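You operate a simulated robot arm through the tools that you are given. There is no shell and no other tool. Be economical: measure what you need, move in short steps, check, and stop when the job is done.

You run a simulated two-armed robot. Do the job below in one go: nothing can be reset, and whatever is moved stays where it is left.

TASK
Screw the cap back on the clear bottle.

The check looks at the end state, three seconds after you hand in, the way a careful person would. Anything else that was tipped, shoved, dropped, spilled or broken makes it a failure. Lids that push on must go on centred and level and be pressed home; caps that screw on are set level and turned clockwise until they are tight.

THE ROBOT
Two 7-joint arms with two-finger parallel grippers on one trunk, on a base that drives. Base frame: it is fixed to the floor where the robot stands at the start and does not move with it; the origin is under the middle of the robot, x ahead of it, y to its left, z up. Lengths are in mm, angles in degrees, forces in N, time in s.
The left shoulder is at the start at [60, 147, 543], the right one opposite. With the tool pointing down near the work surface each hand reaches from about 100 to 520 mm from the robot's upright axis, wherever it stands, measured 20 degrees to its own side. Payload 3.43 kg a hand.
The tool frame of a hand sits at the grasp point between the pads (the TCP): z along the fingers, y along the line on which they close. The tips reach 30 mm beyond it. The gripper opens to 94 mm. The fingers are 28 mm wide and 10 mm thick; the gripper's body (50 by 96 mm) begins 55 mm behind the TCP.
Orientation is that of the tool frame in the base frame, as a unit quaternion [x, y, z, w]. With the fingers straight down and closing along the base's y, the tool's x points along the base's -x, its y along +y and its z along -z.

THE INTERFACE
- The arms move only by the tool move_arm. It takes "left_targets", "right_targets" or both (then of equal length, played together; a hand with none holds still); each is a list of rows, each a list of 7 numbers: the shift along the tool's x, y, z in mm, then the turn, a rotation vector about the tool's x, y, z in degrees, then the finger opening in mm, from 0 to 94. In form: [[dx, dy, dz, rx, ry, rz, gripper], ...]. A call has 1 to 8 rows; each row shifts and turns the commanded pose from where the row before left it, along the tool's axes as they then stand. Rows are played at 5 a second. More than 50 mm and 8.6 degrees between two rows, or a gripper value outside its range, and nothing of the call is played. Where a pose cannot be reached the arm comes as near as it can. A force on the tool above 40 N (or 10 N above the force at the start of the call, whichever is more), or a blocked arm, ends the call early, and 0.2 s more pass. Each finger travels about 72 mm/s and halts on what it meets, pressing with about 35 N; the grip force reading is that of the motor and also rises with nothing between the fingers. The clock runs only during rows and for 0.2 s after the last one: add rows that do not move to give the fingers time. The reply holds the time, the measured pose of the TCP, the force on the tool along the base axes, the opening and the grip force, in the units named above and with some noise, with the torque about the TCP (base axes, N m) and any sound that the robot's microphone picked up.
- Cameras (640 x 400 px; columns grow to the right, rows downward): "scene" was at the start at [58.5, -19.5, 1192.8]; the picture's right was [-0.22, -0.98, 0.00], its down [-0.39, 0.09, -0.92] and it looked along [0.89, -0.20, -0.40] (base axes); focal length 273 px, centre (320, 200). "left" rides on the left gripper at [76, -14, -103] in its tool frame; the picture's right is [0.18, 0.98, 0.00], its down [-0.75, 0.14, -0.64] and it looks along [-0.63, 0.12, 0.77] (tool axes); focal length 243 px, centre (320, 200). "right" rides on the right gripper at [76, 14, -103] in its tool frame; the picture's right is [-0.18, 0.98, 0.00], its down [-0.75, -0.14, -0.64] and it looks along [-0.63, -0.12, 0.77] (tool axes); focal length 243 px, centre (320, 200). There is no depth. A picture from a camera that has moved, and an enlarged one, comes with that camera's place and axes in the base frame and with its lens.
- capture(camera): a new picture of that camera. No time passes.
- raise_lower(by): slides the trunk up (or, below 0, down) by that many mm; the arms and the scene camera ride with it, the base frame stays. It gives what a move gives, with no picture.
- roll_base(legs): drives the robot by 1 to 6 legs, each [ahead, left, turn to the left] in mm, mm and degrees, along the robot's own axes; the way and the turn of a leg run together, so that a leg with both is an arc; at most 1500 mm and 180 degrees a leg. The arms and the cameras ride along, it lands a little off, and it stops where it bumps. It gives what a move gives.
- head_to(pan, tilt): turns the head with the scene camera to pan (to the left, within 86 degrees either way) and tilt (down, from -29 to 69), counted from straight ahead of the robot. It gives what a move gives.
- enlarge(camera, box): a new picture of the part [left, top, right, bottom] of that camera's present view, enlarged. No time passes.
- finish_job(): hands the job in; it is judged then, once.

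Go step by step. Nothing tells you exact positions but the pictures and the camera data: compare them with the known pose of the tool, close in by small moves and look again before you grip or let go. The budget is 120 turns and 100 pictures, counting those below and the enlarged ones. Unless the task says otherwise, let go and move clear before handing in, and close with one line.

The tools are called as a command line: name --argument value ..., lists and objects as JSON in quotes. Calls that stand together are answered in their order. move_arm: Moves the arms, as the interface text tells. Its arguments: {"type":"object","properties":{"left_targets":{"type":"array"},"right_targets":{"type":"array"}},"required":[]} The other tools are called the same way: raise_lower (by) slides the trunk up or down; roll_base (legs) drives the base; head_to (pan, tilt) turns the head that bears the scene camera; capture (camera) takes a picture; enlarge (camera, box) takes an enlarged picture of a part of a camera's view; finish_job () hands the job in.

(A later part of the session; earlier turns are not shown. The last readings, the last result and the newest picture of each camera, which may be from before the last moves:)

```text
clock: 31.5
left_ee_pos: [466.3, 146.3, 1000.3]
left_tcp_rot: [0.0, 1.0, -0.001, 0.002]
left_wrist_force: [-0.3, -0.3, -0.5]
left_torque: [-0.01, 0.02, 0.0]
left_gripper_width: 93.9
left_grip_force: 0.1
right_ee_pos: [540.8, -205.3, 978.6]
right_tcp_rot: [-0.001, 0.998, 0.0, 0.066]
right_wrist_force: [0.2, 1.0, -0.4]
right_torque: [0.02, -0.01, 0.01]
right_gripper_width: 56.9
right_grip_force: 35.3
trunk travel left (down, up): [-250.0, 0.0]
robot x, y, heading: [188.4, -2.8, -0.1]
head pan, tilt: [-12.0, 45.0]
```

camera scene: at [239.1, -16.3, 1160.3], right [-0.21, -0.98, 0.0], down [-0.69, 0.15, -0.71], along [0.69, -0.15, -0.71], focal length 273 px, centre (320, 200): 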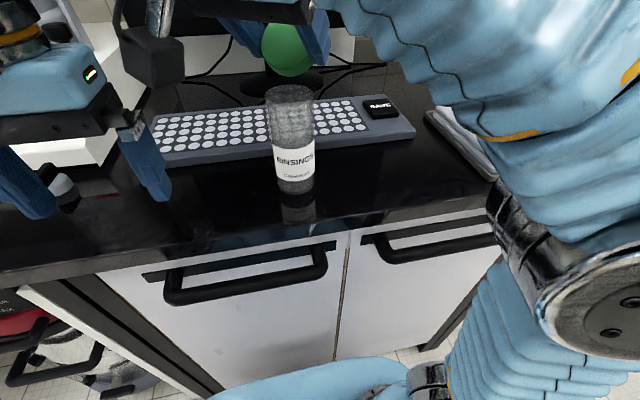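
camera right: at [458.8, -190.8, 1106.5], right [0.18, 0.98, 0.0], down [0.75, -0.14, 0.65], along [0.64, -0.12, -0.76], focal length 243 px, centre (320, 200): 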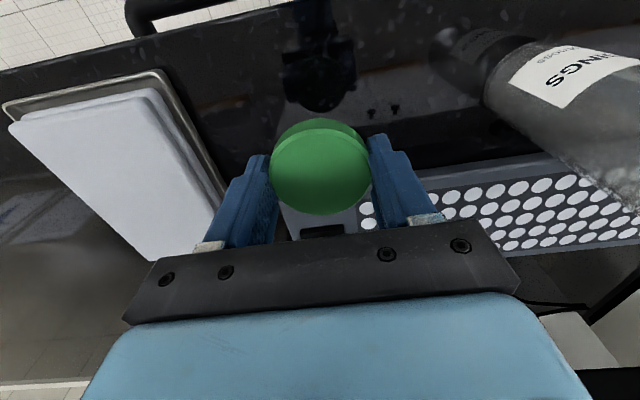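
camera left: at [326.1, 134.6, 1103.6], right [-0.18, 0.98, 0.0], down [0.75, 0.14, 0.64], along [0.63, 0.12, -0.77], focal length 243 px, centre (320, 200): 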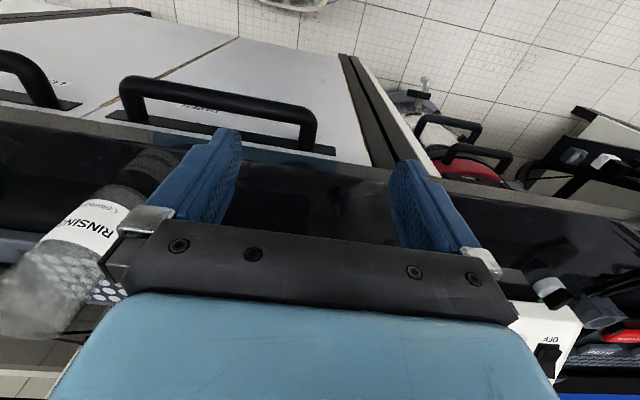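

Commands count from the reached pose, so I'll add the missing 7.6°.

move_arm --right_targets '[[0, 0, 0, 0, 7.5, 0, 50], [4, 0, 10, 0, 0, 0, 50], [0, 0, 10, 0, 0, 0, 50], [0, 0, 10, 0, 0, 0, 50], [0, 0, 0, 0, 0, 0, 50]]'

enlarge --camera "scene" --box '[340, 80, 500, 180]'

```text
clock: 32.7
left_ee_pos: [466.5, 146.8, 1000.0]
left_tcp_rot: [0.0, 1.0, 0.0, 0.002]
left_wrist_force: [-0.3, -0.6, 0.6]
left_torque: [-0.02, 0.0, 0.02]
left_gripper_width: 93.9
left_grip_force: 0.1
right_ee_pos: [536.7, -206.7, 948.7]
right_tcp_rot: [0.001, 1.0, -0.001, 0.0]
right_wrist_force: [0.2, -0.4, 0.1]
right_torque: [-0.02, -0.02, -0.02]
right_gripper_width: 56.4
right_grip_force: 35.3
trunk travel left (down, up): [-250.0, 0.0]
robot x, y, heading: [193.4, 2.1, 0.1]
head pan, tilt: [-12.0, 45.0]
```

```text
4.00 times, centred on (420, 130) of scene
camera zoom: at [239.2, -16.6, 1160.2], right [-0.21, -0.98, 0.0], down [-0.69, 0.15, -0.71], along [0.69, -0.15, -0.71], focal length 1092 px, centre (-80, 480)
```

zoom: 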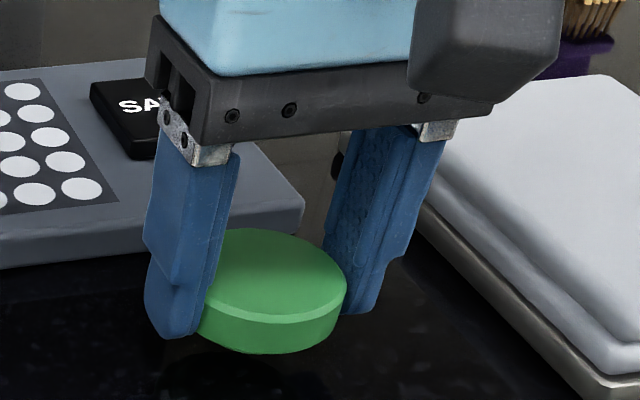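

Level, 15 mm above where it was. I'll set it down.

move_arm --right_targets '[[0, 0, 7, 0, 0, 0, 50], [0, 0, 6, 0, 0, 0, 50], [0, 0, 1.5, 0, 0, 0, 50], [0, 0, 0, 0, 0, 0, 50]]'

```text
clock: 33.7
left_ee_pos: [465.9, 146.2, 1000.2]
left_tcp_rot: [-0.001, 1.0, 0.0, 0.002]
left_wrist_force: [-0.3, -0.7, 0.5]
left_torque: [0.0, -0.01, 0.0]
left_gripper_width: 93.9
left_grip_force: 0.0
right_ee_pos: [537.4, -206.6, 934.1]
right_tcp_rot: [0.001, 1.0, 0.0, 0.001]
right_wrist_force: [0.8, -0.2, 4.6]
right_torque: [0.01, -0.12, -0.02]
right_gripper_width: 56.6
right_grip_force: 34.9
trunk travel left (down, up): [-250.0, 0.0]
robot x, y, heading: [194.5, 1.1, -0.3]
head pan, tilt: [-12.0, 45.0]
```

It touches the counter (about 5 N). I'll release and lift clear, then pitch the hand 45°.

move_arm --right_targets '[[0, 0, 0, 0, 0, 0, 90], [0, 0, 0, 0, 0, 0, 90], [0, 0, -20, 0, 0, 0, 90], [0, 0, -30, 0, 0, 0, 90], [0, 0, 0, 0, -7.5, 0, 90], [0, 0, 0, 0, -7.5, 0, 90], [0, 0, 0, 0, -7.5, 0, 90], [0, 0, 0, 0, 0, 0, 90]]'

move_arm --right_targets '[[0, 0, 0, 0, -7.5, 0, 90], [0, 0, 0, 0, -7.5, 0, 90], [0, 0, 0, 0, -7.5, 0, 90], [0, 0, 0, 0, 0, 0, 90]]'

capture --camera "right"

enlarge --camera "scene" --box '[340, 80, 500, 180]'

```text
clock: 35.5
left_ee_pos: [466.7, 146.2, 1000.0]
left_tcp_rot: [0.0, 1.0, -0.001, 0.002]
left_wrist_force: [-0.6, -1.0, 0.1]
left_torque: [0.01, -0.02, -0.02]
left_gripper_width: 94.0
left_grip_force: 0.0
right_ee_pos: [537.8, -205.8, 982.9]
right_tcp_rot: [0.002, 0.981, -0.001, 0.196]
right_wrist_force: [-0.2, -0.1, -0.5]
right_torque: [-0.01, 0.04, 0.02]
right_gripper_width: 89.9
right_grip_force: 0.0
trunk travel left (down, up): [-250.0, 0.0]
robot x, y, heading: [196.3, -0.1, 0.1]
head pan, tilt: [-12.0, 45.0]
```

```text
clock: 36.5
left_ee_pos: [465.4, 145.6, 999.9]
left_tcp_rot: [0.0, 1.0, 0.0, 0.002]
left_wrist_force: [1.4, -0.7, 0.2]
left_torque: [-0.01, -0.02, 0.02]
left_gripper_width: 94.0
left_grip_force: 0.1
right_ee_pos: [538.3, -204.9, 983.4]
right_tcp_rot: [0.0, 0.924, 0.001, 0.383]
right_wrist_force: [0.6, 0.2, 0.0]
right_torque: [-0.04, 0.02, -0.02]
right_gripper_width: 90.1
right_grip_force: 0.1
trunk travel left (down, up): [-250.0, 0.0]
robot x, y, heading: [192.1, 1.1, 0.2]
head pan, tilt: [-12.0, 45.0]
```

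```text
65 pictures are left
camera right: at [411.4, -191.0, 1001.8], right [0.13, 0.98, 0.13], down [0.08, -0.14, 0.99], along [0.99, -0.12, -0.09], focal length 243 px, centre (320, 200)
```

right: 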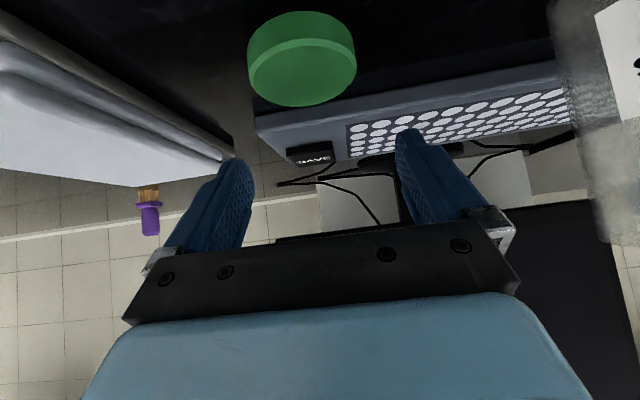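

```text
4.00 times, centred on (420, 130) of scene
camera zoom: at [239.1, -16.6, 1160.2], right [-0.21, -0.98, 0.0], down [-0.69, 0.15, -0.71], along [0.69, -0.15, -0.71], focal length 1092 px, centre (-80, 480)
```

zoom: 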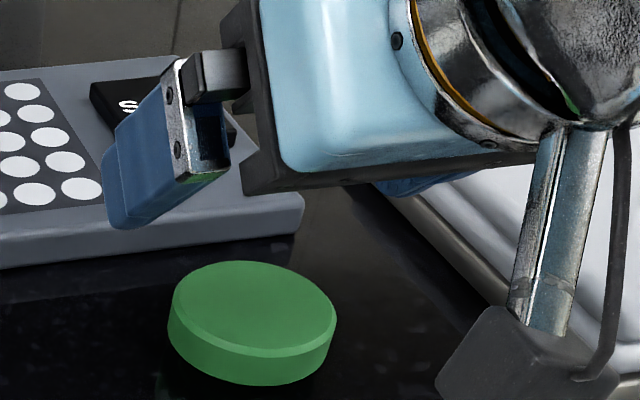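

The camera hangs clear. For this pickup a 30° pitch fits the fingertips better above the counter, so I'll turn back 15° and descend two thirds of the way.

move_arm --right_targets '[[0, 0, 0, 0, 7.5, 0, 90], [0, 0, 0, 0, 7.5, 0, 90], [10.3, -1, 12.6, 0, 0, 0, 90], [10.3, -0.7, 12.6, 0, 0, 0, 90], [0, 0, 0, 0, 0, 0, 90]]'

capture --camera "right"

enlarge --camera "scene" --box '[340, 80, 500, 180]'

```text
clock: 37.7
left_ee_pos: [464.7, 145.9, 1000.5]
left_tcp_rot: [0.0, 1.0, -0.001, 0.002]
left_wrist_force: [0.4, -0.3, 0.3]
left_torque: [-0.01, 0.03, 0.0]
left_gripper_width: 93.7
left_grip_force: 0.1
right_ee_pos: [532.0, -209.2, 951.5]
right_tcp_rot: [0.0, 0.966, 0.0, 0.259]
right_wrist_force: [0.2, 1.1, -0.3]
right_torque: [-0.02, -0.01, -0.02]
right_gripper_width: 90.0
right_grip_force: 0.1
trunk travel left (down, up): [-250.0, 0.0]
robot x, y, heading: [191.2, 1.5, -0.1]
head pan, tilt: [-12.0, 45.0]
```

```text
63 pictures are left
camera right: at [415.2, -194.2, 1001.2], right [0.16, 0.98, 0.09], down [0.33, -0.14, 0.93], along [0.93, -0.12, -0.35], focal length 243 px, centre (320, 200)
```

right: 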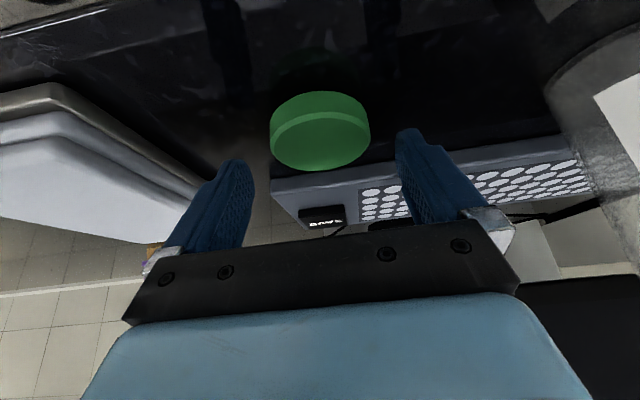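

```text
4.00 times, centred on (420, 130) of scene
camera zoom: at [239.1, -16.6, 1160.2], right [-0.21, -0.98, 0.0], down [-0.69, 0.15, -0.71], along [0.69, -0.15, -0.71], focal length 1092 px, centre (-80, 480)
```

zoom: 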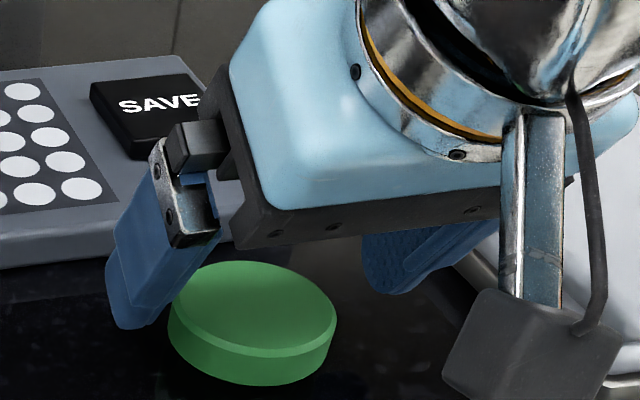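

The cap lies at (538,-207). I'll descend the last 16 mm and close on it.

move_arm --right_targets '[[4.4, 1, 7, 0, 0, 0, 86], [4.4, 1, 7, 0, 0, 0, 86], [0, 0, 0, 0, 0, 0, 86]]'

capture --camera "right"

enlarge --camera "scene" --box '[340, 80, 500, 180]'

```text
clock: 38.5
left_ee_pos: [465.9, 146.8, 999.9]
left_tcp_rot: [-0.001, 1.0, -0.001, 0.003]
left_wrist_force: [-0.5, -1.1, -0.1]
left_torque: [0.01, 0.0, -0.01]
left_gripper_width: 93.9
left_grip_force: 0.1
right_ee_pos: [531.1, -206.4, 934.6]
right_tcp_rot: [0.001, 0.966, 0.0, 0.26]
right_wrist_force: [-0.2, 0.1, 0.3]
right_torque: [0.0, 0.03, -0.01]
right_gripper_width: 86.1
right_grip_force: 0.0
trunk travel left (down, up): [-250.0, 0.0]
robot x, y, heading: [194.7, 0.4, 0.0]
head pan, tilt: [-12.0, 45.0]
```

```text
61 pictures are left
camera right: at [414.6, -191.8, 984.5], right [0.16, 0.98, 0.09], down [0.33, -0.14, 0.93], along [0.93, -0.12, -0.35], focal length 243 px, centre (320, 200)
```

right: 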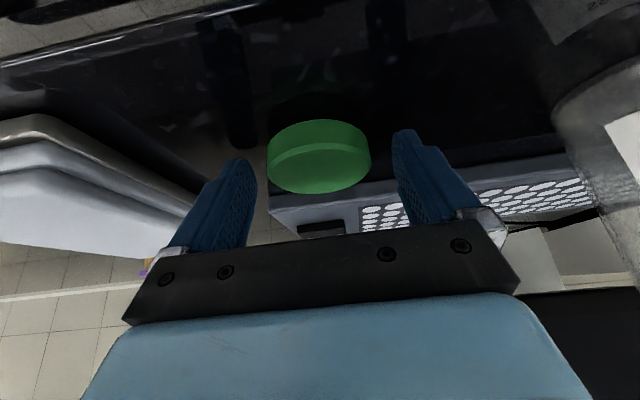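

```text
4.00 times, centred on (420, 130) of scene
camera zoom: at [239.2, -16.6, 1160.2], right [-0.21, -0.98, 0.0], down [-0.69, 0.15, -0.71], along [0.69, -0.15, -0.71], focal length 1092 px, centre (-80, 480)
```

zoom: 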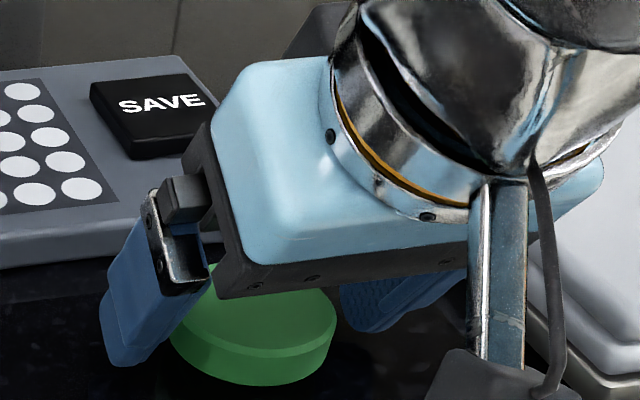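

Fingers straddle the cap with space either side. Closing and lifting.

move_arm --right_targets '[[0, 0, 0, 0, 0, 0, 50], [0, 0, 0, 0, 0, 0, 50], [0, 0, 0, 0, 0, 0, 50], [0, 0, 0, 0, 0, 0, 50]]'

move_arm --right_targets '[[-5, 0, -8.7, 0, 0, 0, 50], [-10, 0, -17.3, 0, 0, 0, 50], [-10, 0, -17.3, 0, 0, 0, 50], [-10, 0, -17.3, 0, 0, 0, 50], [-10, 0, -17.3, 0, 0, 0, 50], [0, 0, 0, 0, 0, 0, 50]]'

capture --camera "right"

capture --camera "scene"

```text
clock: 39.5
left_ee_pos: [465.1, 145.7, 1000.3]
left_tcp_rot: [0.0, 1.0, 0.0, 0.001]
left_wrist_force: [0.4, 0.2, 0.3]
left_torque: [-0.02, 0.0, -0.02]
left_gripper_width: 94.0
left_grip_force: 0.1
right_ee_pos: [531.0, -206.5, 935.1]
right_tcp_rot: [0.001, 0.966, 0.0, 0.259]
right_wrist_force: [1.4, -0.1, -0.6]
right_torque: [0.0, 0.02, 0.01]
right_gripper_width: 56.9
right_grip_force: 35.1
trunk travel left (down, up): [-250.0, 0.0]
robot x, y, heading: [189.0, 2.3, 0.1]
head pan, tilt: [-12.0, 45.0]
```

```text
clock: 40.9
left_ee_pos: [465.2, 146.7, 999.9]
left_tcp_rot: [0.0, 1.0, -0.001, 0.001]
left_wrist_force: [0.0, -0.9, -0.4]
left_torque: [0.02, 0.01, 0.02]
left_gripper_width: 94.0
left_grip_force: 0.2
right_ee_pos: [531.3, -207.7, 1026.0]
right_tcp_rot: [0.001, 0.966, -0.001, 0.258]
right_wrist_force: [-0.5, 0.7, 0.3]
right_torque: [-0.01, 0.0, -0.01]
right_gripper_width: 56.6
right_grip_force: 35.1
trunk travel left (down, up): [-250.0, 0.0]
robot x, y, heading: [192.6, 0.4, 0.2]
head pan, tilt: [-12.0, 45.0]
```

```text
59 pictures are left
camera right: at [414.8, -192.8, 1076.4], right [0.16, 0.98, 0.09], down [0.33, -0.14, 0.93], along [0.93, -0.12, -0.35], focal length 243 px, centre (320, 200)
```

right: 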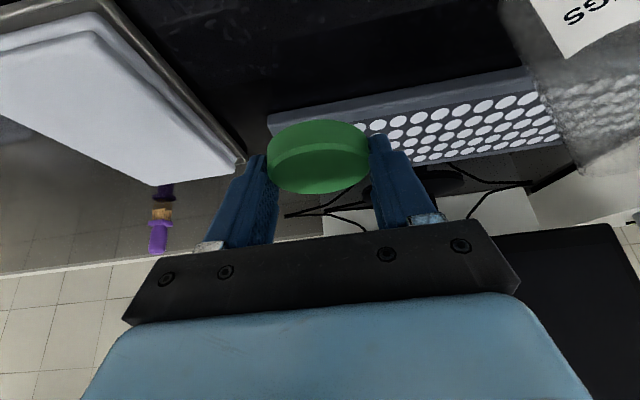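

```text
58 pictures are left
camera scene: at [239.2, -16.5, 1160.2], right [-0.21, -0.98, 0.0], down [-0.69, 0.15, -0.71], along [0.69, -0.15, -0.71], focal length 273 px, centre (320, 200)
```

scene: 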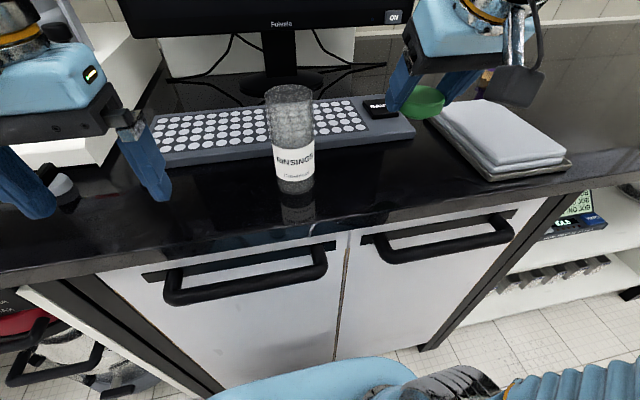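

The cap is held level by the pitched hand. Now the left hand must hold the bottle low on its side; I'll check its surroundings.

capture --camera "left"

enlarge --camera "scene" --box '[0, 60, 200, 260]'

```text
57 pictures are left
camera left: at [388.4, 133.4, 1102.4], right [-0.18, 0.98, 0.0], down [0.75, 0.14, 0.64], along [0.63, 0.12, -0.76], focal length 243 px, centre (320, 200)
```

left: 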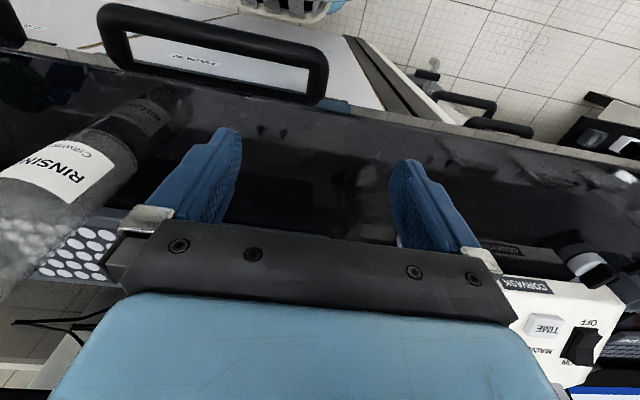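

```text
2.00 times, centred on (100, 160) of scene
camera zoom: at [239.2, -16.5, 1160.2], right [-0.21, -0.98, 0.0], down [-0.69, 0.15, -0.71], along [0.69, -0.15, -0.71], focal length 546 px, centre (760, 280)
```

zoom: 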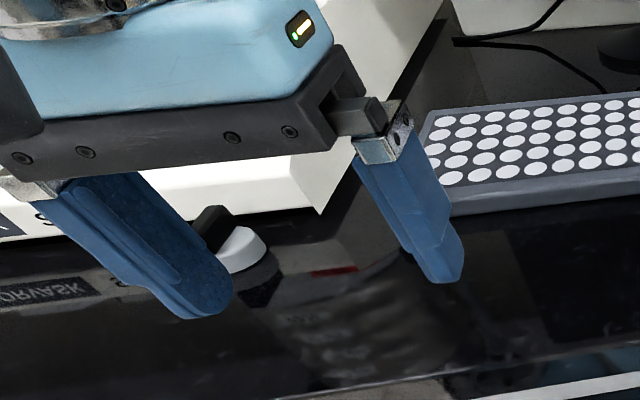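

The way on the left is clear. I'll turn the left hand to point right-forward (yaw −60°) and pitch it 60° up from vertical, staying where it is.

move_arm --left_targets '[[0, 0, 0, 0, -7.5, 0, 94], [0, 0, 0, 0, -7.5, 0, 94], [0, 0, 0, 0, -7.5, 0, 94], [0, 0, 0, 0, -7.5, 0, 94], [0, 0, 0, 0, -7.5, 0, 94], [0, 0, 0, 0, -7.5, 0, 94], [0, 0, 0, 0, -7.5, 0, 94], [0, 0, 0, 0, -7.5, 0, 94]]'

move_arm --left_targets '[[0, 0, 0, 6.5, 0, 3.75, 94], [0, 0, 0, 6.5, 0, 3.75, 94], [0, 0, 0, 6.5, 0, 3.75, 94], [0, 0, 0, 6.5, 0, 3.75, 94], [0, 0, 0, 6.5, 0, 3.75, 94], [0, 0, 0, 6.5, 0, 3.75, 94], [0, 0, 0, 6.5, 0, 3.75, 94], [0, 0, 0, 6.5, 0, 3.75, 94]]'

capture --camera "scene"

capture --camera "left"

```text
clock: 42.7
left_ee_pos: [498.7, 139.1, 1004.5]
left_tcp_rot: [-0.012, 0.867, -0.029, 0.497]
left_wrist_force: [-0.7, 0.1, -0.5]
left_torque: [0.0, 0.05, 0.03]
left_gripper_width: 94.3
left_grip_force: 0.1
left hand out of reach, approached as far as the arm can: row 6, 7, 8
right_ee_pos: [532.3, -206.5, 1025.3]
right_tcp_rot: [0.0, 0.966, 0.0, 0.259]
right_wrist_force: [-0.4, 0.2, -0.9]
right_torque: [-0.03, -0.03, 0.02]
right_gripper_width: 56.6
right_grip_force: 34.6
trunk travel left (down, up): [-250.0, 0.0]
robot x, y, heading: [191.7, 1.1, 0.1]
head pan, tilt: [-12.0, 45.0]
```

```text
clock: 44.5
left_ee_pos: [523.3, 100.2, 1002.1]
left_tcp_rot: [0.434, 0.748, -0.25, 0.435]
left_wrist_force: [-0.1, 0.6, 0.4]
left_torque: [0.02, 0.0, 0.01]
left_gripper_width: 94.3
left_grip_force: 0.1
left hand out of reach, approached as far as the arm can: row 1, 2, 3, 4
right_ee_pos: [533.1, -208.2, 1027.0]
right_tcp_rot: [0.0, 0.966, 0.0, 0.259]
right_wrist_force: [-0.3, 0.2, 0.0]
right_torque: [-0.02, 0.03, -0.01]
right_gripper_width: 56.6
right_grip_force: 34.9
trunk travel left (down, up): [-250.0, 0.0]
robot x, y, heading: [189.8, -0.8, -0.2]
head pan, tilt: [-12.0, 45.0]
```

```text
55 pictures are left
camera scene: at [239.1, -16.6, 1160.2], right [-0.21, -0.98, 0.0], down [-0.69, 0.15, -0.71], along [0.69, -0.15, -0.71], focal length 273 px, centre (320, 200)
```

scene: 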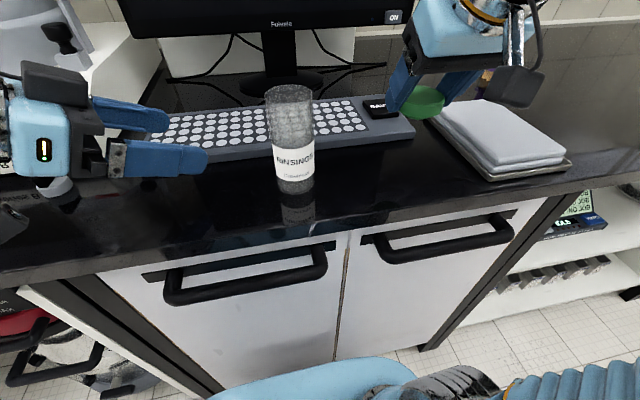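

```text
54 pictures are left
camera left: at [448.4, 204.7, 988.4], right [0.81, 0.57, -0.16], down [0.03, 0.23, 0.97], along [0.59, -0.79, 0.17], focal length 243 px, centre (320, 200)
```

left: 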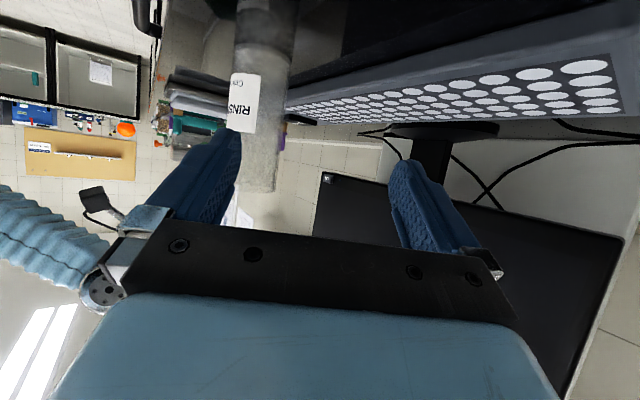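

The left hand points well at yaw −60°, pitch 60°. I'll shift it sideways 60 mm to line up with the bottle and lower it to z≈945.

move_arm --left_targets '[[0, -30, 0, 0, 0, 0, 94], [0, -30, 0, 0, 0, 0, 94], [16.5, 0, 9.4, 0, 0, 0, 94], [16.5, 0, 9.4, 0, 0, 0, 94], [16.5, 0, 9.4, 0, 0, 0, 94], [0, 0, 0, 0, 0, 0, 94]]'

capture --camera "scene"

capture --camera "left"

```text
clock: 45.9
left_ee_pos: [481.2, 62.1, 948.0]
left_tcp_rot: [0.434, 0.748, -0.251, 0.435]
left_wrist_force: [0.8, -0.3, 0.3]
left_torque: [0.01, 0.0, -0.01]
left_gripper_width: 93.8
left_grip_force: 0.0
left hand out of reach, approached as far as the arm can: row 2
right_ee_pos: [532.9, -207.1, 1025.4]
right_tcp_rot: [0.0, 0.966, 0.0, 0.259]
right_wrist_force: [-0.4, -0.5, 0.5]
right_torque: [-0.02, -0.02, 0.02]
right_gripper_width: 56.6
right_grip_force: 34.6
trunk travel left (down, up): [-250.0, 0.0]
robot x, y, heading: [195.6, -0.2, -0.1]
head pan, tilt: [-12.0, 45.0]
```

```text
53 pictures are left
camera scene: at [239.2, -16.6, 1160.2], right [-0.21, -0.98, 0.0], down [-0.69, 0.15, -0.71], along [0.69, -0.15, -0.71], focal length 273 px, centre (320, 200)
```

scene: 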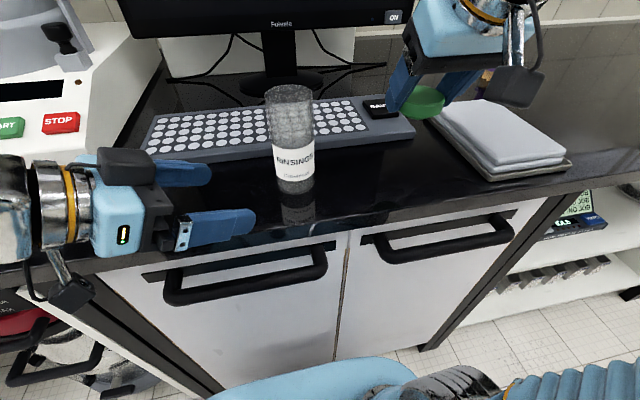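

```text
52 pictures are left
camera left: at [405.9, 166.9, 932.3], right [0.81, 0.57, -0.16], down [0.03, 0.23, 0.97], along [0.59, -0.79, 0.17], focal length 243 px, centre (320, 200)
```

left: 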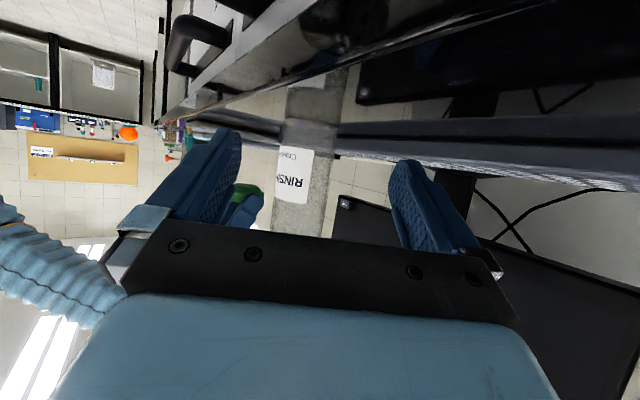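

Lined up within 5 mm; the bottle is 122 mm ahead of the left grasp point. I'll advance 80 mm and check.

move_arm --left_targets '[[-13.2, -2.5, 23.1, 0, 0, 0, 94], [-13.2, -2.5, 23.1, 0, 0, 0, 94], [-13.2, 0, 23.1, 0, 0, 0, 94], [0, 0, 0, 0, 0, 0, 94]]'

capture --camera "scene"

capture --camera "left"

```text
clock: 46.9
left_ee_pos: [517.7, -9.0, 947.4]
left_tcp_rot: [0.433, 0.749, -0.25, 0.435]
left_wrist_force: [0.3, -0.5, 0.3]
left_torque: [0.01, -0.02, 0.03]
left_gripper_width: 94.0
left_grip_force: 0.2
right_ee_pos: [531.5, -206.8, 1026.0]
right_tcp_rot: [0.001, 0.966, -0.001, 0.26]
right_wrist_force: [0.2, 0.7, -0.6]
right_torque: [0.0, 0.0, -0.03]
right_gripper_width: 56.5
right_grip_force: 34.8
trunk travel left (down, up): [-250.0, 0.0]
robot x, y, heading: [190.3, 0.7, -0.1]
head pan, tilt: [-12.0, 45.0]
```

```text
51 pictures are left
camera scene: at [239.2, -16.6, 1160.2], right [-0.21, -0.98, 0.0], down [-0.69, 0.15, -0.71], along [0.69, -0.15, -0.71], focal length 273 px, centre (320, 200)
```

scene: 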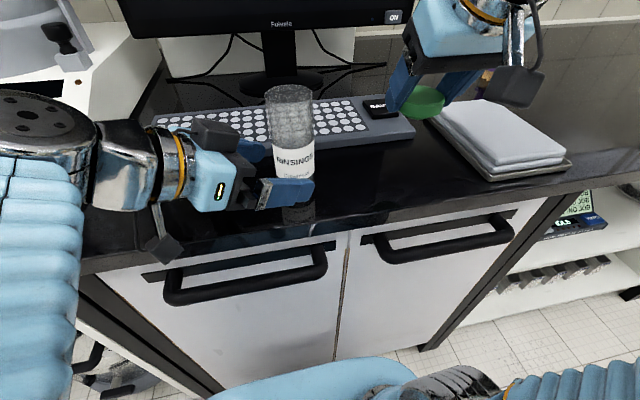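

```text
50 pictures are left
camera left: at [441.0, 95.4, 932.3], right [0.81, 0.57, -0.16], down [0.03, 0.23, 0.97], along [0.59, -0.79, 0.17], focal length 243 px, centre (320, 200)
```

left: 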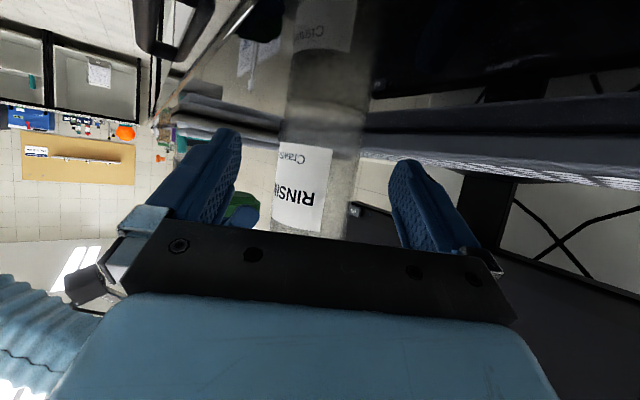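

42 mm remain with lateral error about 1 mm. I'll advance 41 mm and look before closing.

move_arm --left_targets '[[-10.2, -0.5, 17.8, 0, 0, 0, 94], [-10.2, -0.5, 17.8, 0, 0, 0, 94], [0, 0, 0, 0, 0, 0, 94]]'

capture --camera "left"

enlarge --camera "scene" --box '[180, 70, 360, 220]'

```text
clock: 47.7
left_ee_pos: [535.9, -46.2, 949.1]
left_tcp_rot: [0.435, 0.748, -0.25, 0.434]
left_wrist_force: [-0.6, 0.3, 0.4]
left_torque: [0.03, -0.03, 0.02]
left_gripper_width: 94.1
left_grip_force: 0.0
right_ee_pos: [531.3, -206.3, 1026.0]
right_tcp_rot: [0.001, 0.966, 0.0, 0.26]
right_wrist_force: [-0.2, -0.5, 0.2]
right_torque: [-0.01, -0.01, -0.04]
right_gripper_width: 56.7
right_grip_force: 35.5
trunk travel left (down, up): [-250.0, 0.0]
robot x, y, heading: [190.7, 0.2, 0.1]
head pan, tilt: [-12.0, 45.0]
```

```text
49 pictures are left
camera left: at [459.1, 58.1, 933.3], right [0.81, 0.57, -0.16], down [0.03, 0.23, 0.97], along [0.59, -0.79, 0.17], focal length 243 px, centre (320, 200)
```

left: 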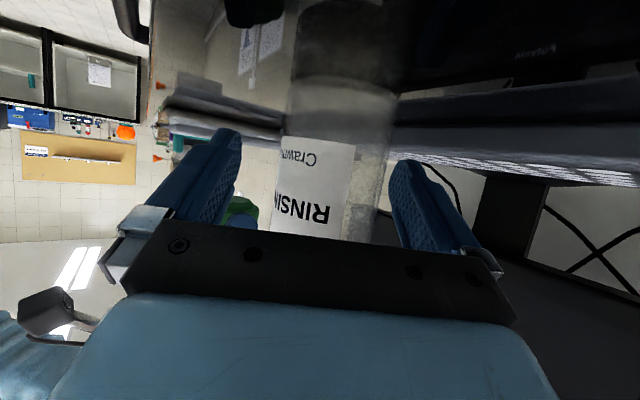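

```text
2.67 times, centred on (270, 145) of scene
camera zoom: at [239.2, -16.7, 1160.2], right [-0.21, -0.98, 0.0], down [-0.69, 0.15, -0.71], along [0.69, -0.15, -0.71], focal length 728 px, centre (453, 347)
```

zoom: 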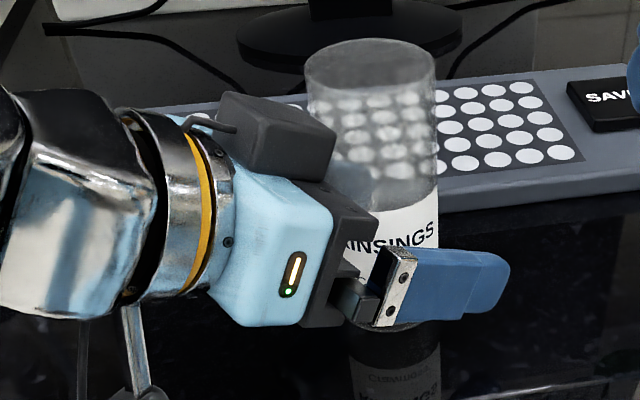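

The bottle stands between the left fingers. Closing on it.

move_arm --left_targets '[[0, 0, 0, 0, 0, 0, 75], [0, 0, 0, 0, 0, 0, 62], [0, 0, 0, 0, 0, 0, 45], [0, 0, 0, 0, 0, 0, 45], [0, 0, 0, 0, 0, 0, 45]]'

enlarge --camera "scene" --box '[180, 70, 360, 220]'

capture --camera "left"

```text
clock: 48.9
left_ee_pos: [535.5, -45.7, 948.4]
left_tcp_rot: [0.435, 0.748, -0.251, 0.435]
left_wrist_force: [-1.0, -0.4, 2.6]
left_torque: [-0.05, 0.09, -0.01]
left_gripper_width: 58.8
left_grip_force: 35.3
right_ee_pos: [532.5, -207.0, 1025.3]
right_tcp_rot: [0.001, 0.966, 0.0, 0.259]
right_wrist_force: [0.4, 0.2, -0.4]
right_torque: [-0.02, 0.01, -0.03]
right_gripper_width: 56.2
right_grip_force: 34.7
trunk travel left (down, up): [-250.0, 0.0]
robot x, y, heading: [189.7, -2.4, 0.1]
head pan, tilt: [-12.0, 45.0]
```

```text
2.67 times, centred on (270, 145) of scene
camera zoom: at [239.0, -16.6, 1160.3], right [-0.21, -0.98, 0.0], down [-0.69, 0.15, -0.71], along [0.69, -0.15, -0.71], focal length 728 px, centre (453, 347)
```

zoom: 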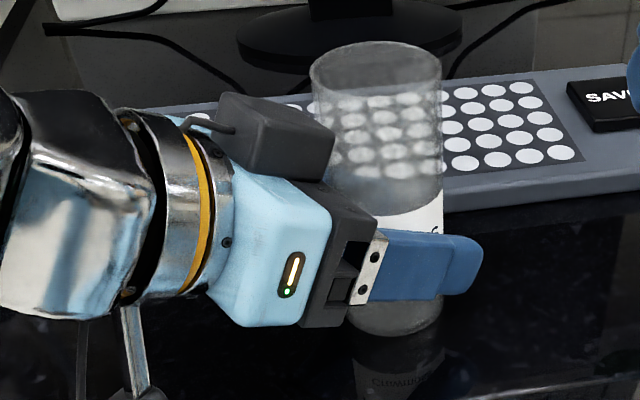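

```text
46 pictures are left
camera left: at [459.2, 58.6, 933.1], right [0.81, 0.57, -0.16], down [0.03, 0.23, 0.97], along [0.59, -0.79, 0.17], focal length 243 px, centre (320, 200)
```

left: 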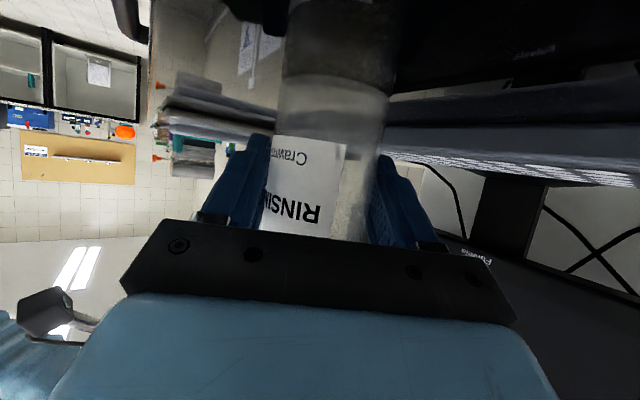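

The bottle is held (opening 58.8 mm), its axis now near (536,-48). I'll raise the right hand and bring the cap over the bottle, about 13 mm above the rim, to compare.

move_arm --right_targets '[[-12.7, 0, -22, 0, 0, 0, 50], [-12.7, 0, -22, 0, 0, 0, 50], [3.3, 0, -1.9, 0, 0, 0, 50], [0, 40, 0, 0, 0, 0, 50], [0, 40, 0, 0, 0, 0, 50], [0, 40, 0, 0, 0, 0, 50], [0, 39, 0, 0, 0, 0, 50], [0, 0, 0, 0, 0, 0, 50]]'

enlarge --camera "scene" --box '[210, 10, 370, 210]'

capture --camera "right"

```text
clock: 50.7
left_ee_pos: [535.5, -45.2, 948.7]
left_tcp_rot: [0.435, 0.748, -0.252, 0.435]
left_wrist_force: [1.7, -1.2, 3.7]
left_torque: [-0.09, 0.14, 0.03]
left_gripper_width: 58.8
left_grip_force: 35.2
right_ee_pos: [526.5, -46.7, 1076.2]
right_tcp_rot: [0.001, 0.966, 0.0, 0.259]
right_wrist_force: [0.5, -0.5, -0.7]
right_torque: [0.0, -0.01, -0.02]
right_gripper_width: 56.7
right_grip_force: 34.6
trunk travel left (down, up): [-250.0, 0.0]
robot x, y, heading: [190.4, 2.0, 0.2]
head pan, tilt: [-12.0, 45.0]
```

```text
2.00 times, centred on (290, 110) of scene
camera zoom: at [239.1, -16.6, 1160.3], right [-0.21, -0.98, 0.0], down [-0.69, 0.15, -0.71], along [0.69, -0.15, -0.71], focal length 546 px, centre (380, 380)
```

zoom: 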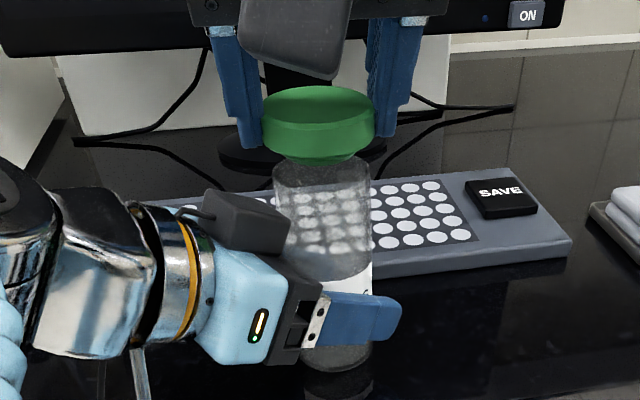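

```text
44 pictures are left
camera right: at [410.2, -32.0, 1126.5], right [0.16, 0.98, 0.09], down [0.33, -0.14, 0.93], along [0.93, -0.12, -0.35], focal length 243 px, centre (320, 200)
```

right: 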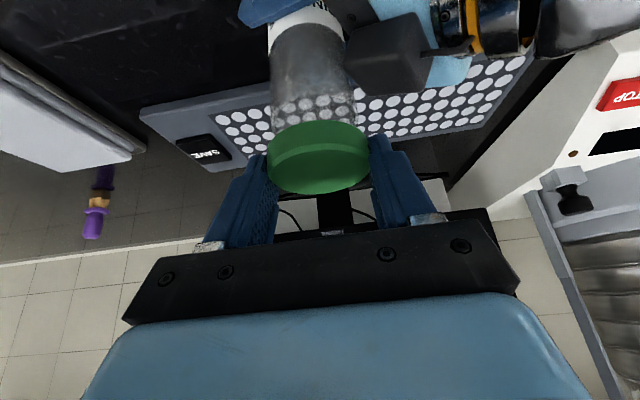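

The cap hovers above the bottle. Zooming in for alignment.

enlarge --camera "scene" --box '[270, 45, 350, 120]'

enlarge --camera "right" --box '[240, 40, 400, 200]'

```text
5.33 times, centred on (310, 82) of scene
camera zoom: at [239.1, -16.6, 1160.3], right [-0.21, -0.98, 0.0], down [-0.69, 0.15, -0.71], along [0.69, -0.15, -0.71], focal length 1456 px, centre (373, 827)
```

zoom: 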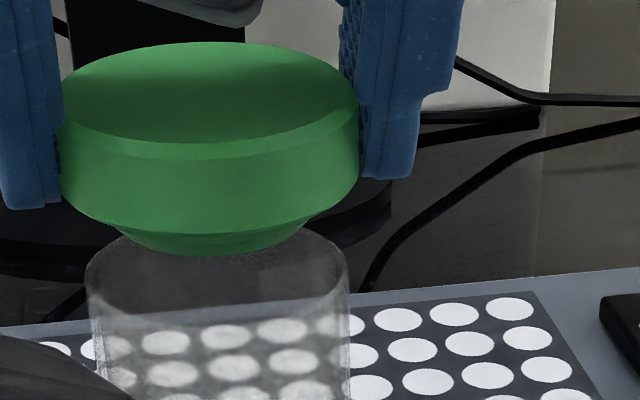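

```text
2.50 times, centred on (320, 120) of right
camera zoom: at [410.2, -32.0, 1126.5], right [0.16, 0.98, 0.09], down [0.33, -0.14, 0.93], along [0.93, -0.12, -0.35], focal length 606 px, centre (320, 400)
```

zoom: 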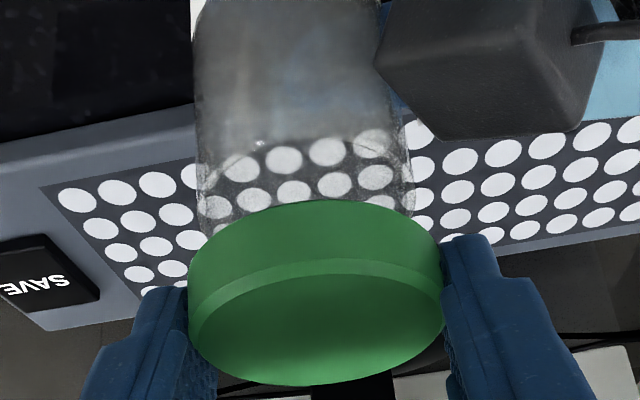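

Sideways alignment is within 1 mm; in depth the cap seems ~2 mm short. I'll correct, lower 10 mm so the plug is just above the rim, and compare again.

move_arm --right_targets '[[1.65, -0.5, 4.85, 0, 0, 0, 50], [1.65, -0.5, 4.85, 0, 0, 0, 50], [0, 0, 0, 0, 0, 0, 50]]'

enlarge --camera "scene" --box '[270, 45, 350, 120]'

enlarge --camera "right" --box '[260, 90, 380, 190]'

```text
clock: 51.5
left_ee_pos: [535.8, -46.0, 948.1]
left_tcp_rot: [0.434, 0.748, -0.252, 0.434]
left_wrist_force: [-0.2, -2.2, 5.6]
left_torque: [-0.15, 0.19, 0.09]
left_gripper_width: 58.8
left_grip_force: 34.8
right_ee_pos: [529.5, -48.7, 1066.1]
right_tcp_rot: [0.0, 0.966, 0.0, 0.258]
right_wrist_force: [0.9, 0.4, -0.1]
right_torque: [-0.04, 0.03, 0.0]
right_gripper_width: 56.8
right_grip_force: 35.0
trunk travel left (down, up): [-250.0, 0.0]
robot x, y, heading: [195.3, -0.2, 0.0]
head pan, tilt: [-12.0, 45.0]
```

```text
5.33 times, centred on (310, 82) of scene
camera zoom: at [239.0, -16.7, 1160.3], right [-0.21, -0.98, 0.0], down [-0.69, 0.15, -0.71], along [0.69, -0.15, -0.71], focal length 1456 px, centre (373, 827)
```

zoom: 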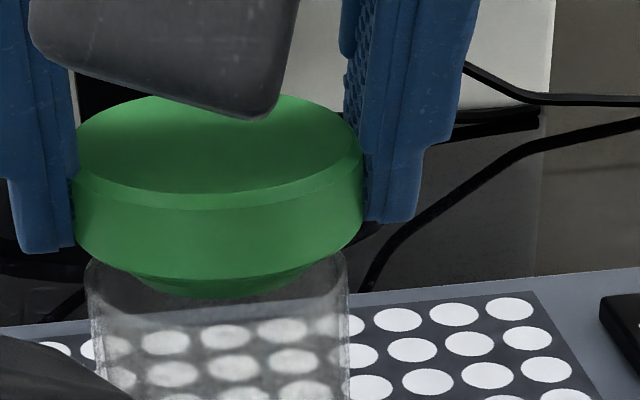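

```text
4.00 times, centred on (320, 140) of right
camera zoom: at [412.8, -33.5, 1116.6], right [0.16, 0.98, 0.09], down [0.33, -0.14, 0.93], along [0.93, -0.12, -0.35], focal length 970 px, centre (320, 440)
```

zoom: 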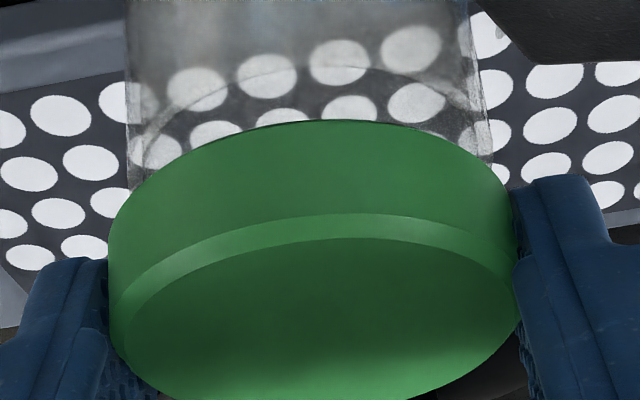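

Everything agrees with the cap centred within a couple of mm, the tapered plug entering the mouth. I'll lower it gently and watch the force.

move_arm --right_targets '[[1, 0, 1.73, 0, 0, 0, 50], [1, 0, 1.73, 0, 0, 0, 50], [1, 0, 1.73, 0, 0, 0, 50], [0, 0, 0, 0, 0, 0, 50]]'

enlarge --camera "scene" --box '[270, 45, 350, 120]'

```text
clock: 52.5
left_ee_pos: [535.0, -45.9, 948.6]
left_tcp_rot: [0.434, 0.748, -0.252, 0.434]
left_wrist_force: [1.0, -7.3, 7.1]
left_torque: [0.35, 0.46, 0.02]
left_gripper_width: 58.8
left_grip_force: 34.9
right_ee_pos: [528.8, -46.7, 1060.3]
right_tcp_rot: [0.0, 0.966, 0.001, 0.258]
right_wrist_force: [-1.8, 6.7, -4.4]
right_torque: [0.28, -0.13, 0.05]
right_gripper_width: 56.7
right_grip_force: 34.6
trunk travel left (down, up): [-250.0, 0.0]
robot x, y, heading: [193.2, -1.4, -0.0]
head pan, tilt: [-12.0, 45.0]
```

```text
5.33 times, centred on (310, 82) of scene
camera zoom: at [239.0, -16.6, 1160.2], right [-0.21, -0.98, 0.0], down [-0.69, 0.15, -0.71], along [0.69, -0.15, -0.71], focal length 1456 px, centre (373, 827)
```

zoom: 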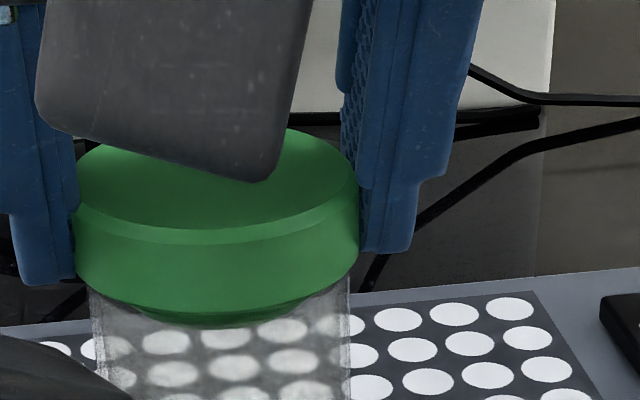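

Contact with a ~7 N sideways push toward +y: the plug touches on its right side. I'll shift 1.5 mm to the left and read again.

move_arm --right_targets '[[0, 1.5, 0, 0, 0, 0, 50], [0, 0, 0, 0, 0, 0, 50]]'

```text
clock: 53.1
left_ee_pos: [536.7, -46.1, 947.5]
left_tcp_rot: [0.433, 0.748, -0.252, 0.435]
left_wrist_force: [2.0, -1.0, 5.8]
left_torque: [-0.15, 0.25, 0.0]
left_gripper_width: 58.8
left_grip_force: 35.3
right_ee_pos: [529.5, -46.3, 1060.6]
right_tcp_rot: [0.0, 0.966, 0.0, 0.26]
right_wrist_force: [-1.3, -0.1, -6.0]
right_torque: [0.03, 0.09, 0.03]
right_gripper_width: 56.7
right_grip_force: 34.6
trunk travel left (down, up): [-250.0, 0.0]
robot x, y, heading: [187.8, -0.6, -0.1]
head pan, tilt: [-12.0, 45.0]
```

The sideways force is gone. I'll lower 2 mm more and watch.

move_arm --right_targets '[[0.5, 0, 0.87, 0, 0, 0, 50], [0.5, 0, 0.87, 0, 0, 0, 50], [0, 0, 0, 0, 0, 0, 50]]'

enlarge --camera "scene" --box '[270, 45, 350, 120]'

enlarge --camera "right" --box '[260, 90, 380, 190]'

```text
clock: 53.9
left_ee_pos: [536.0, -46.0, 947.7]
left_tcp_rot: [0.433, 0.749, -0.251, 0.435]
left_wrist_force: [1.4, 2.8, 0.4]
left_torque: [-0.52, -0.28, 0.05]
left_gripper_width: 58.5
left_grip_force: 34.9
right_ee_pos: [529.6, -47.2, 1059.5]
right_tcp_rot: [0.002, 0.966, 0.001, 0.26]
right_wrist_force: [1.3, -4.6, 13.2]
right_torque: [-0.2, -0.05, -0.02]
right_gripper_width: 56.5
right_grip_force: 34.7
trunk travel left (down, up): [-250.0, 0.0]
robot x, y, heading: [189.2, -1.1, -0.0]
head pan, tilt: [-12.0, 45.0]
```

```text
5.33 times, centred on (310, 82) of scene
camera zoom: at [239.0, -16.6, 1160.4], right [-0.21, -0.98, 0.0], down [-0.69, 0.15, -0.71], along [0.69, -0.15, -0.71], focal length 1456 px, centre (373, 827)
```

zoom: 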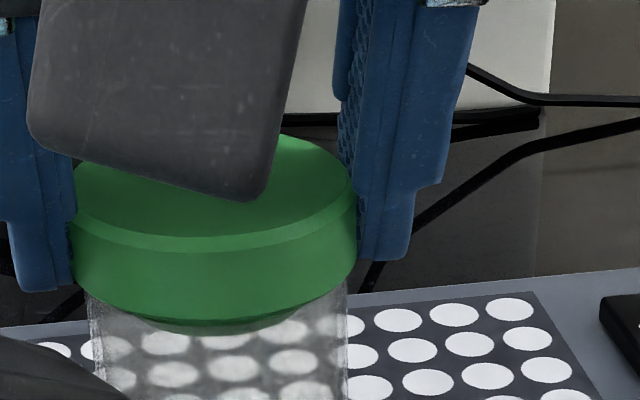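

```text
4.00 times, centred on (320, 140) of right
camera zoom: at [412.7, -31.9, 1108.8], right [0.16, 0.98, 0.09], down [0.33, -0.14, 0.93], along [0.93, -0.12, -0.35], focal length 970 px, centre (320, 440)
```

zoom: 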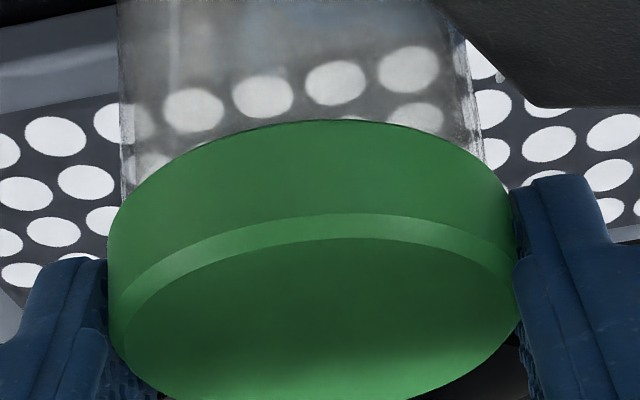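

The cap sits in the mouth with ~13 N upward reaction at about the expected height. I'll start turning clockwise about the cap's axis, 30°, and watch the forces.

move_arm --right_targets '[[0, 0.9, 0, 3.75, 0, 6.5, 50], [0, 0.9, 0, 3.75, 0, 6.5, 50], [0, 0.9, 0, 3.75, 0, 6.5, 50], [0, 0.9, 0, 3.75, 0, 6.5, 50], [0, 0, 0, 0, 0, 0, 50]]'

enlarge --camera "scene" --box '[190, 20, 390, 220]'

```text
clock: 55.1
left_ee_pos: [535.5, -45.9, 948.0]
left_tcp_rot: [0.434, 0.748, -0.252, 0.435]
left_wrist_force: [-1.5, 7.6, -0.4]
left_torque: [0.17, 0.2, 0.05]
left_gripper_width: 58.6
left_grip_force: 35.6
right_ee_pos: [530.3, -42.0, 1059.1]
right_tcp_rot: [0.252, 0.932, -0.067, 0.251]
right_wrist_force: [1.5, -4.1, 13.9]
right_torque: [-0.34, -0.34, -0.01]
right_gripper_width: 56.5
right_grip_force: 35.2
trunk travel left (down, up): [-250.0, 0.0]
robot x, y, heading: [191.5, -3.2, -0.4]
head pan, tilt: [-12.0, 45.0]
```

```text
2.00 times, centred on (290, 120) of scene
camera zoom: at [238.7, -16.2, 1160.2], right [-0.21, -0.98, 0.0], down [-0.69, 0.15, -0.71], along [0.69, -0.15, -0.71], focal length 546 px, centre (380, 360)
```

zoom: 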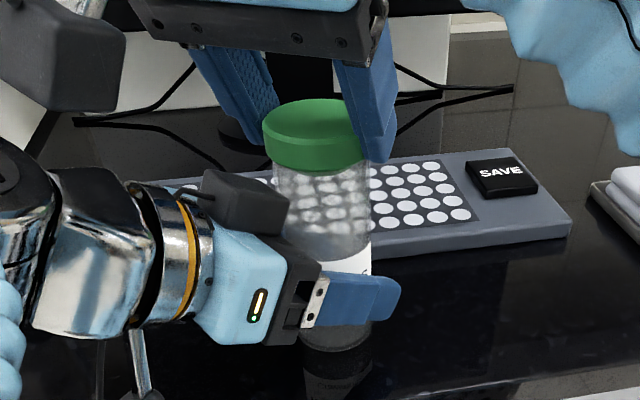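

The cap turned freely and looks level. I'll release, lift the hand clear, and look at how it sits before regripping for a long stroke.

move_arm --right_targets '[[0, 0, 0, 0, 0, 0, 90], [0, 0, 0, 0, 0, 0, 90], [-10, 0, -17.3, 0, 0, 0, 90], [-10, 0, -17.3, 0, 0, 0, 90], [0, 0, 0, 0, -7.5, 0, 90], [0, 0, 0, 0, -7.5, 0, 90], [0, 0, 0, 0, 0, 0, 90]]'

enlarge --camera "scene" --box '[260, 50, 340, 125]'

capture --camera "right"

```text
clock: 56.7
left_ee_pos: [534.4, -46.1, 949.0]
left_tcp_rot: [0.433, 0.749, -0.251, 0.435]
left_wrist_force: [-0.7, 1.5, 2.8]
left_torque: [0.03, 0.18, 0.03]
left_gripper_width: 58.6
left_grip_force: 34.9
right_ee_pos: [526.1, -42.7, 1091.4]
right_tcp_rot: [0.239, 0.892, -0.098, 0.37]
right_wrist_force: [0.3, 0.5, 0.2]
right_torque: [-0.04, -0.01, 0.02]
right_gripper_width: 90.0
right_grip_force: 0.0
right hand out of reach, approached as far as the arm can: row 4
trunk travel left (down, up): [-250.0, 0.0]
robot x, y, heading: [191.1, -0.9, 0.3]
head pan, tilt: [-12.0, 45.0]
```

```text
5.33 times, centred on (300, 88) of scene
camera zoom: at [238.9, -16.5, 1160.3], right [-0.21, -0.98, 0.0], down [-0.69, 0.15, -0.71], along [0.69, -0.15, -0.71], focal length 1456 px, centre (427, 800)
```

zoom: 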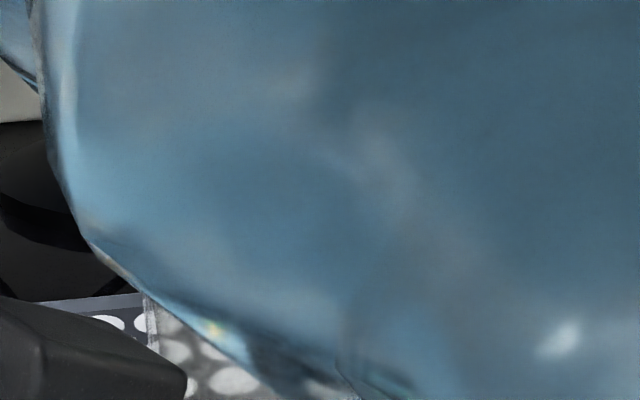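

```text
34 pictures are left
camera right: at [424.5, 33.7, 1109.3], right [0.61, 0.79, 0.13], down [0.0, -0.16, 0.99], along [0.8, -0.6, -0.09], focal length 243 px, centre (320, 200)
```

right: 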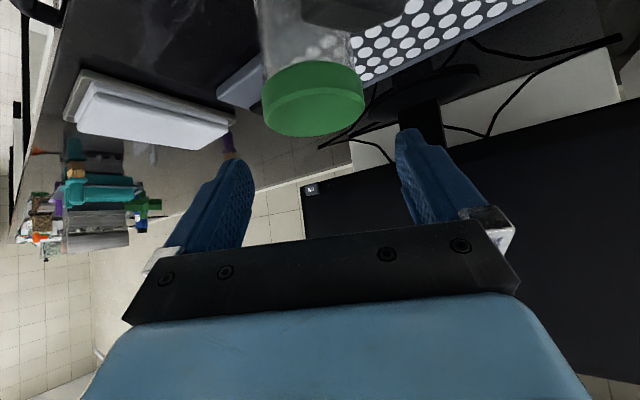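

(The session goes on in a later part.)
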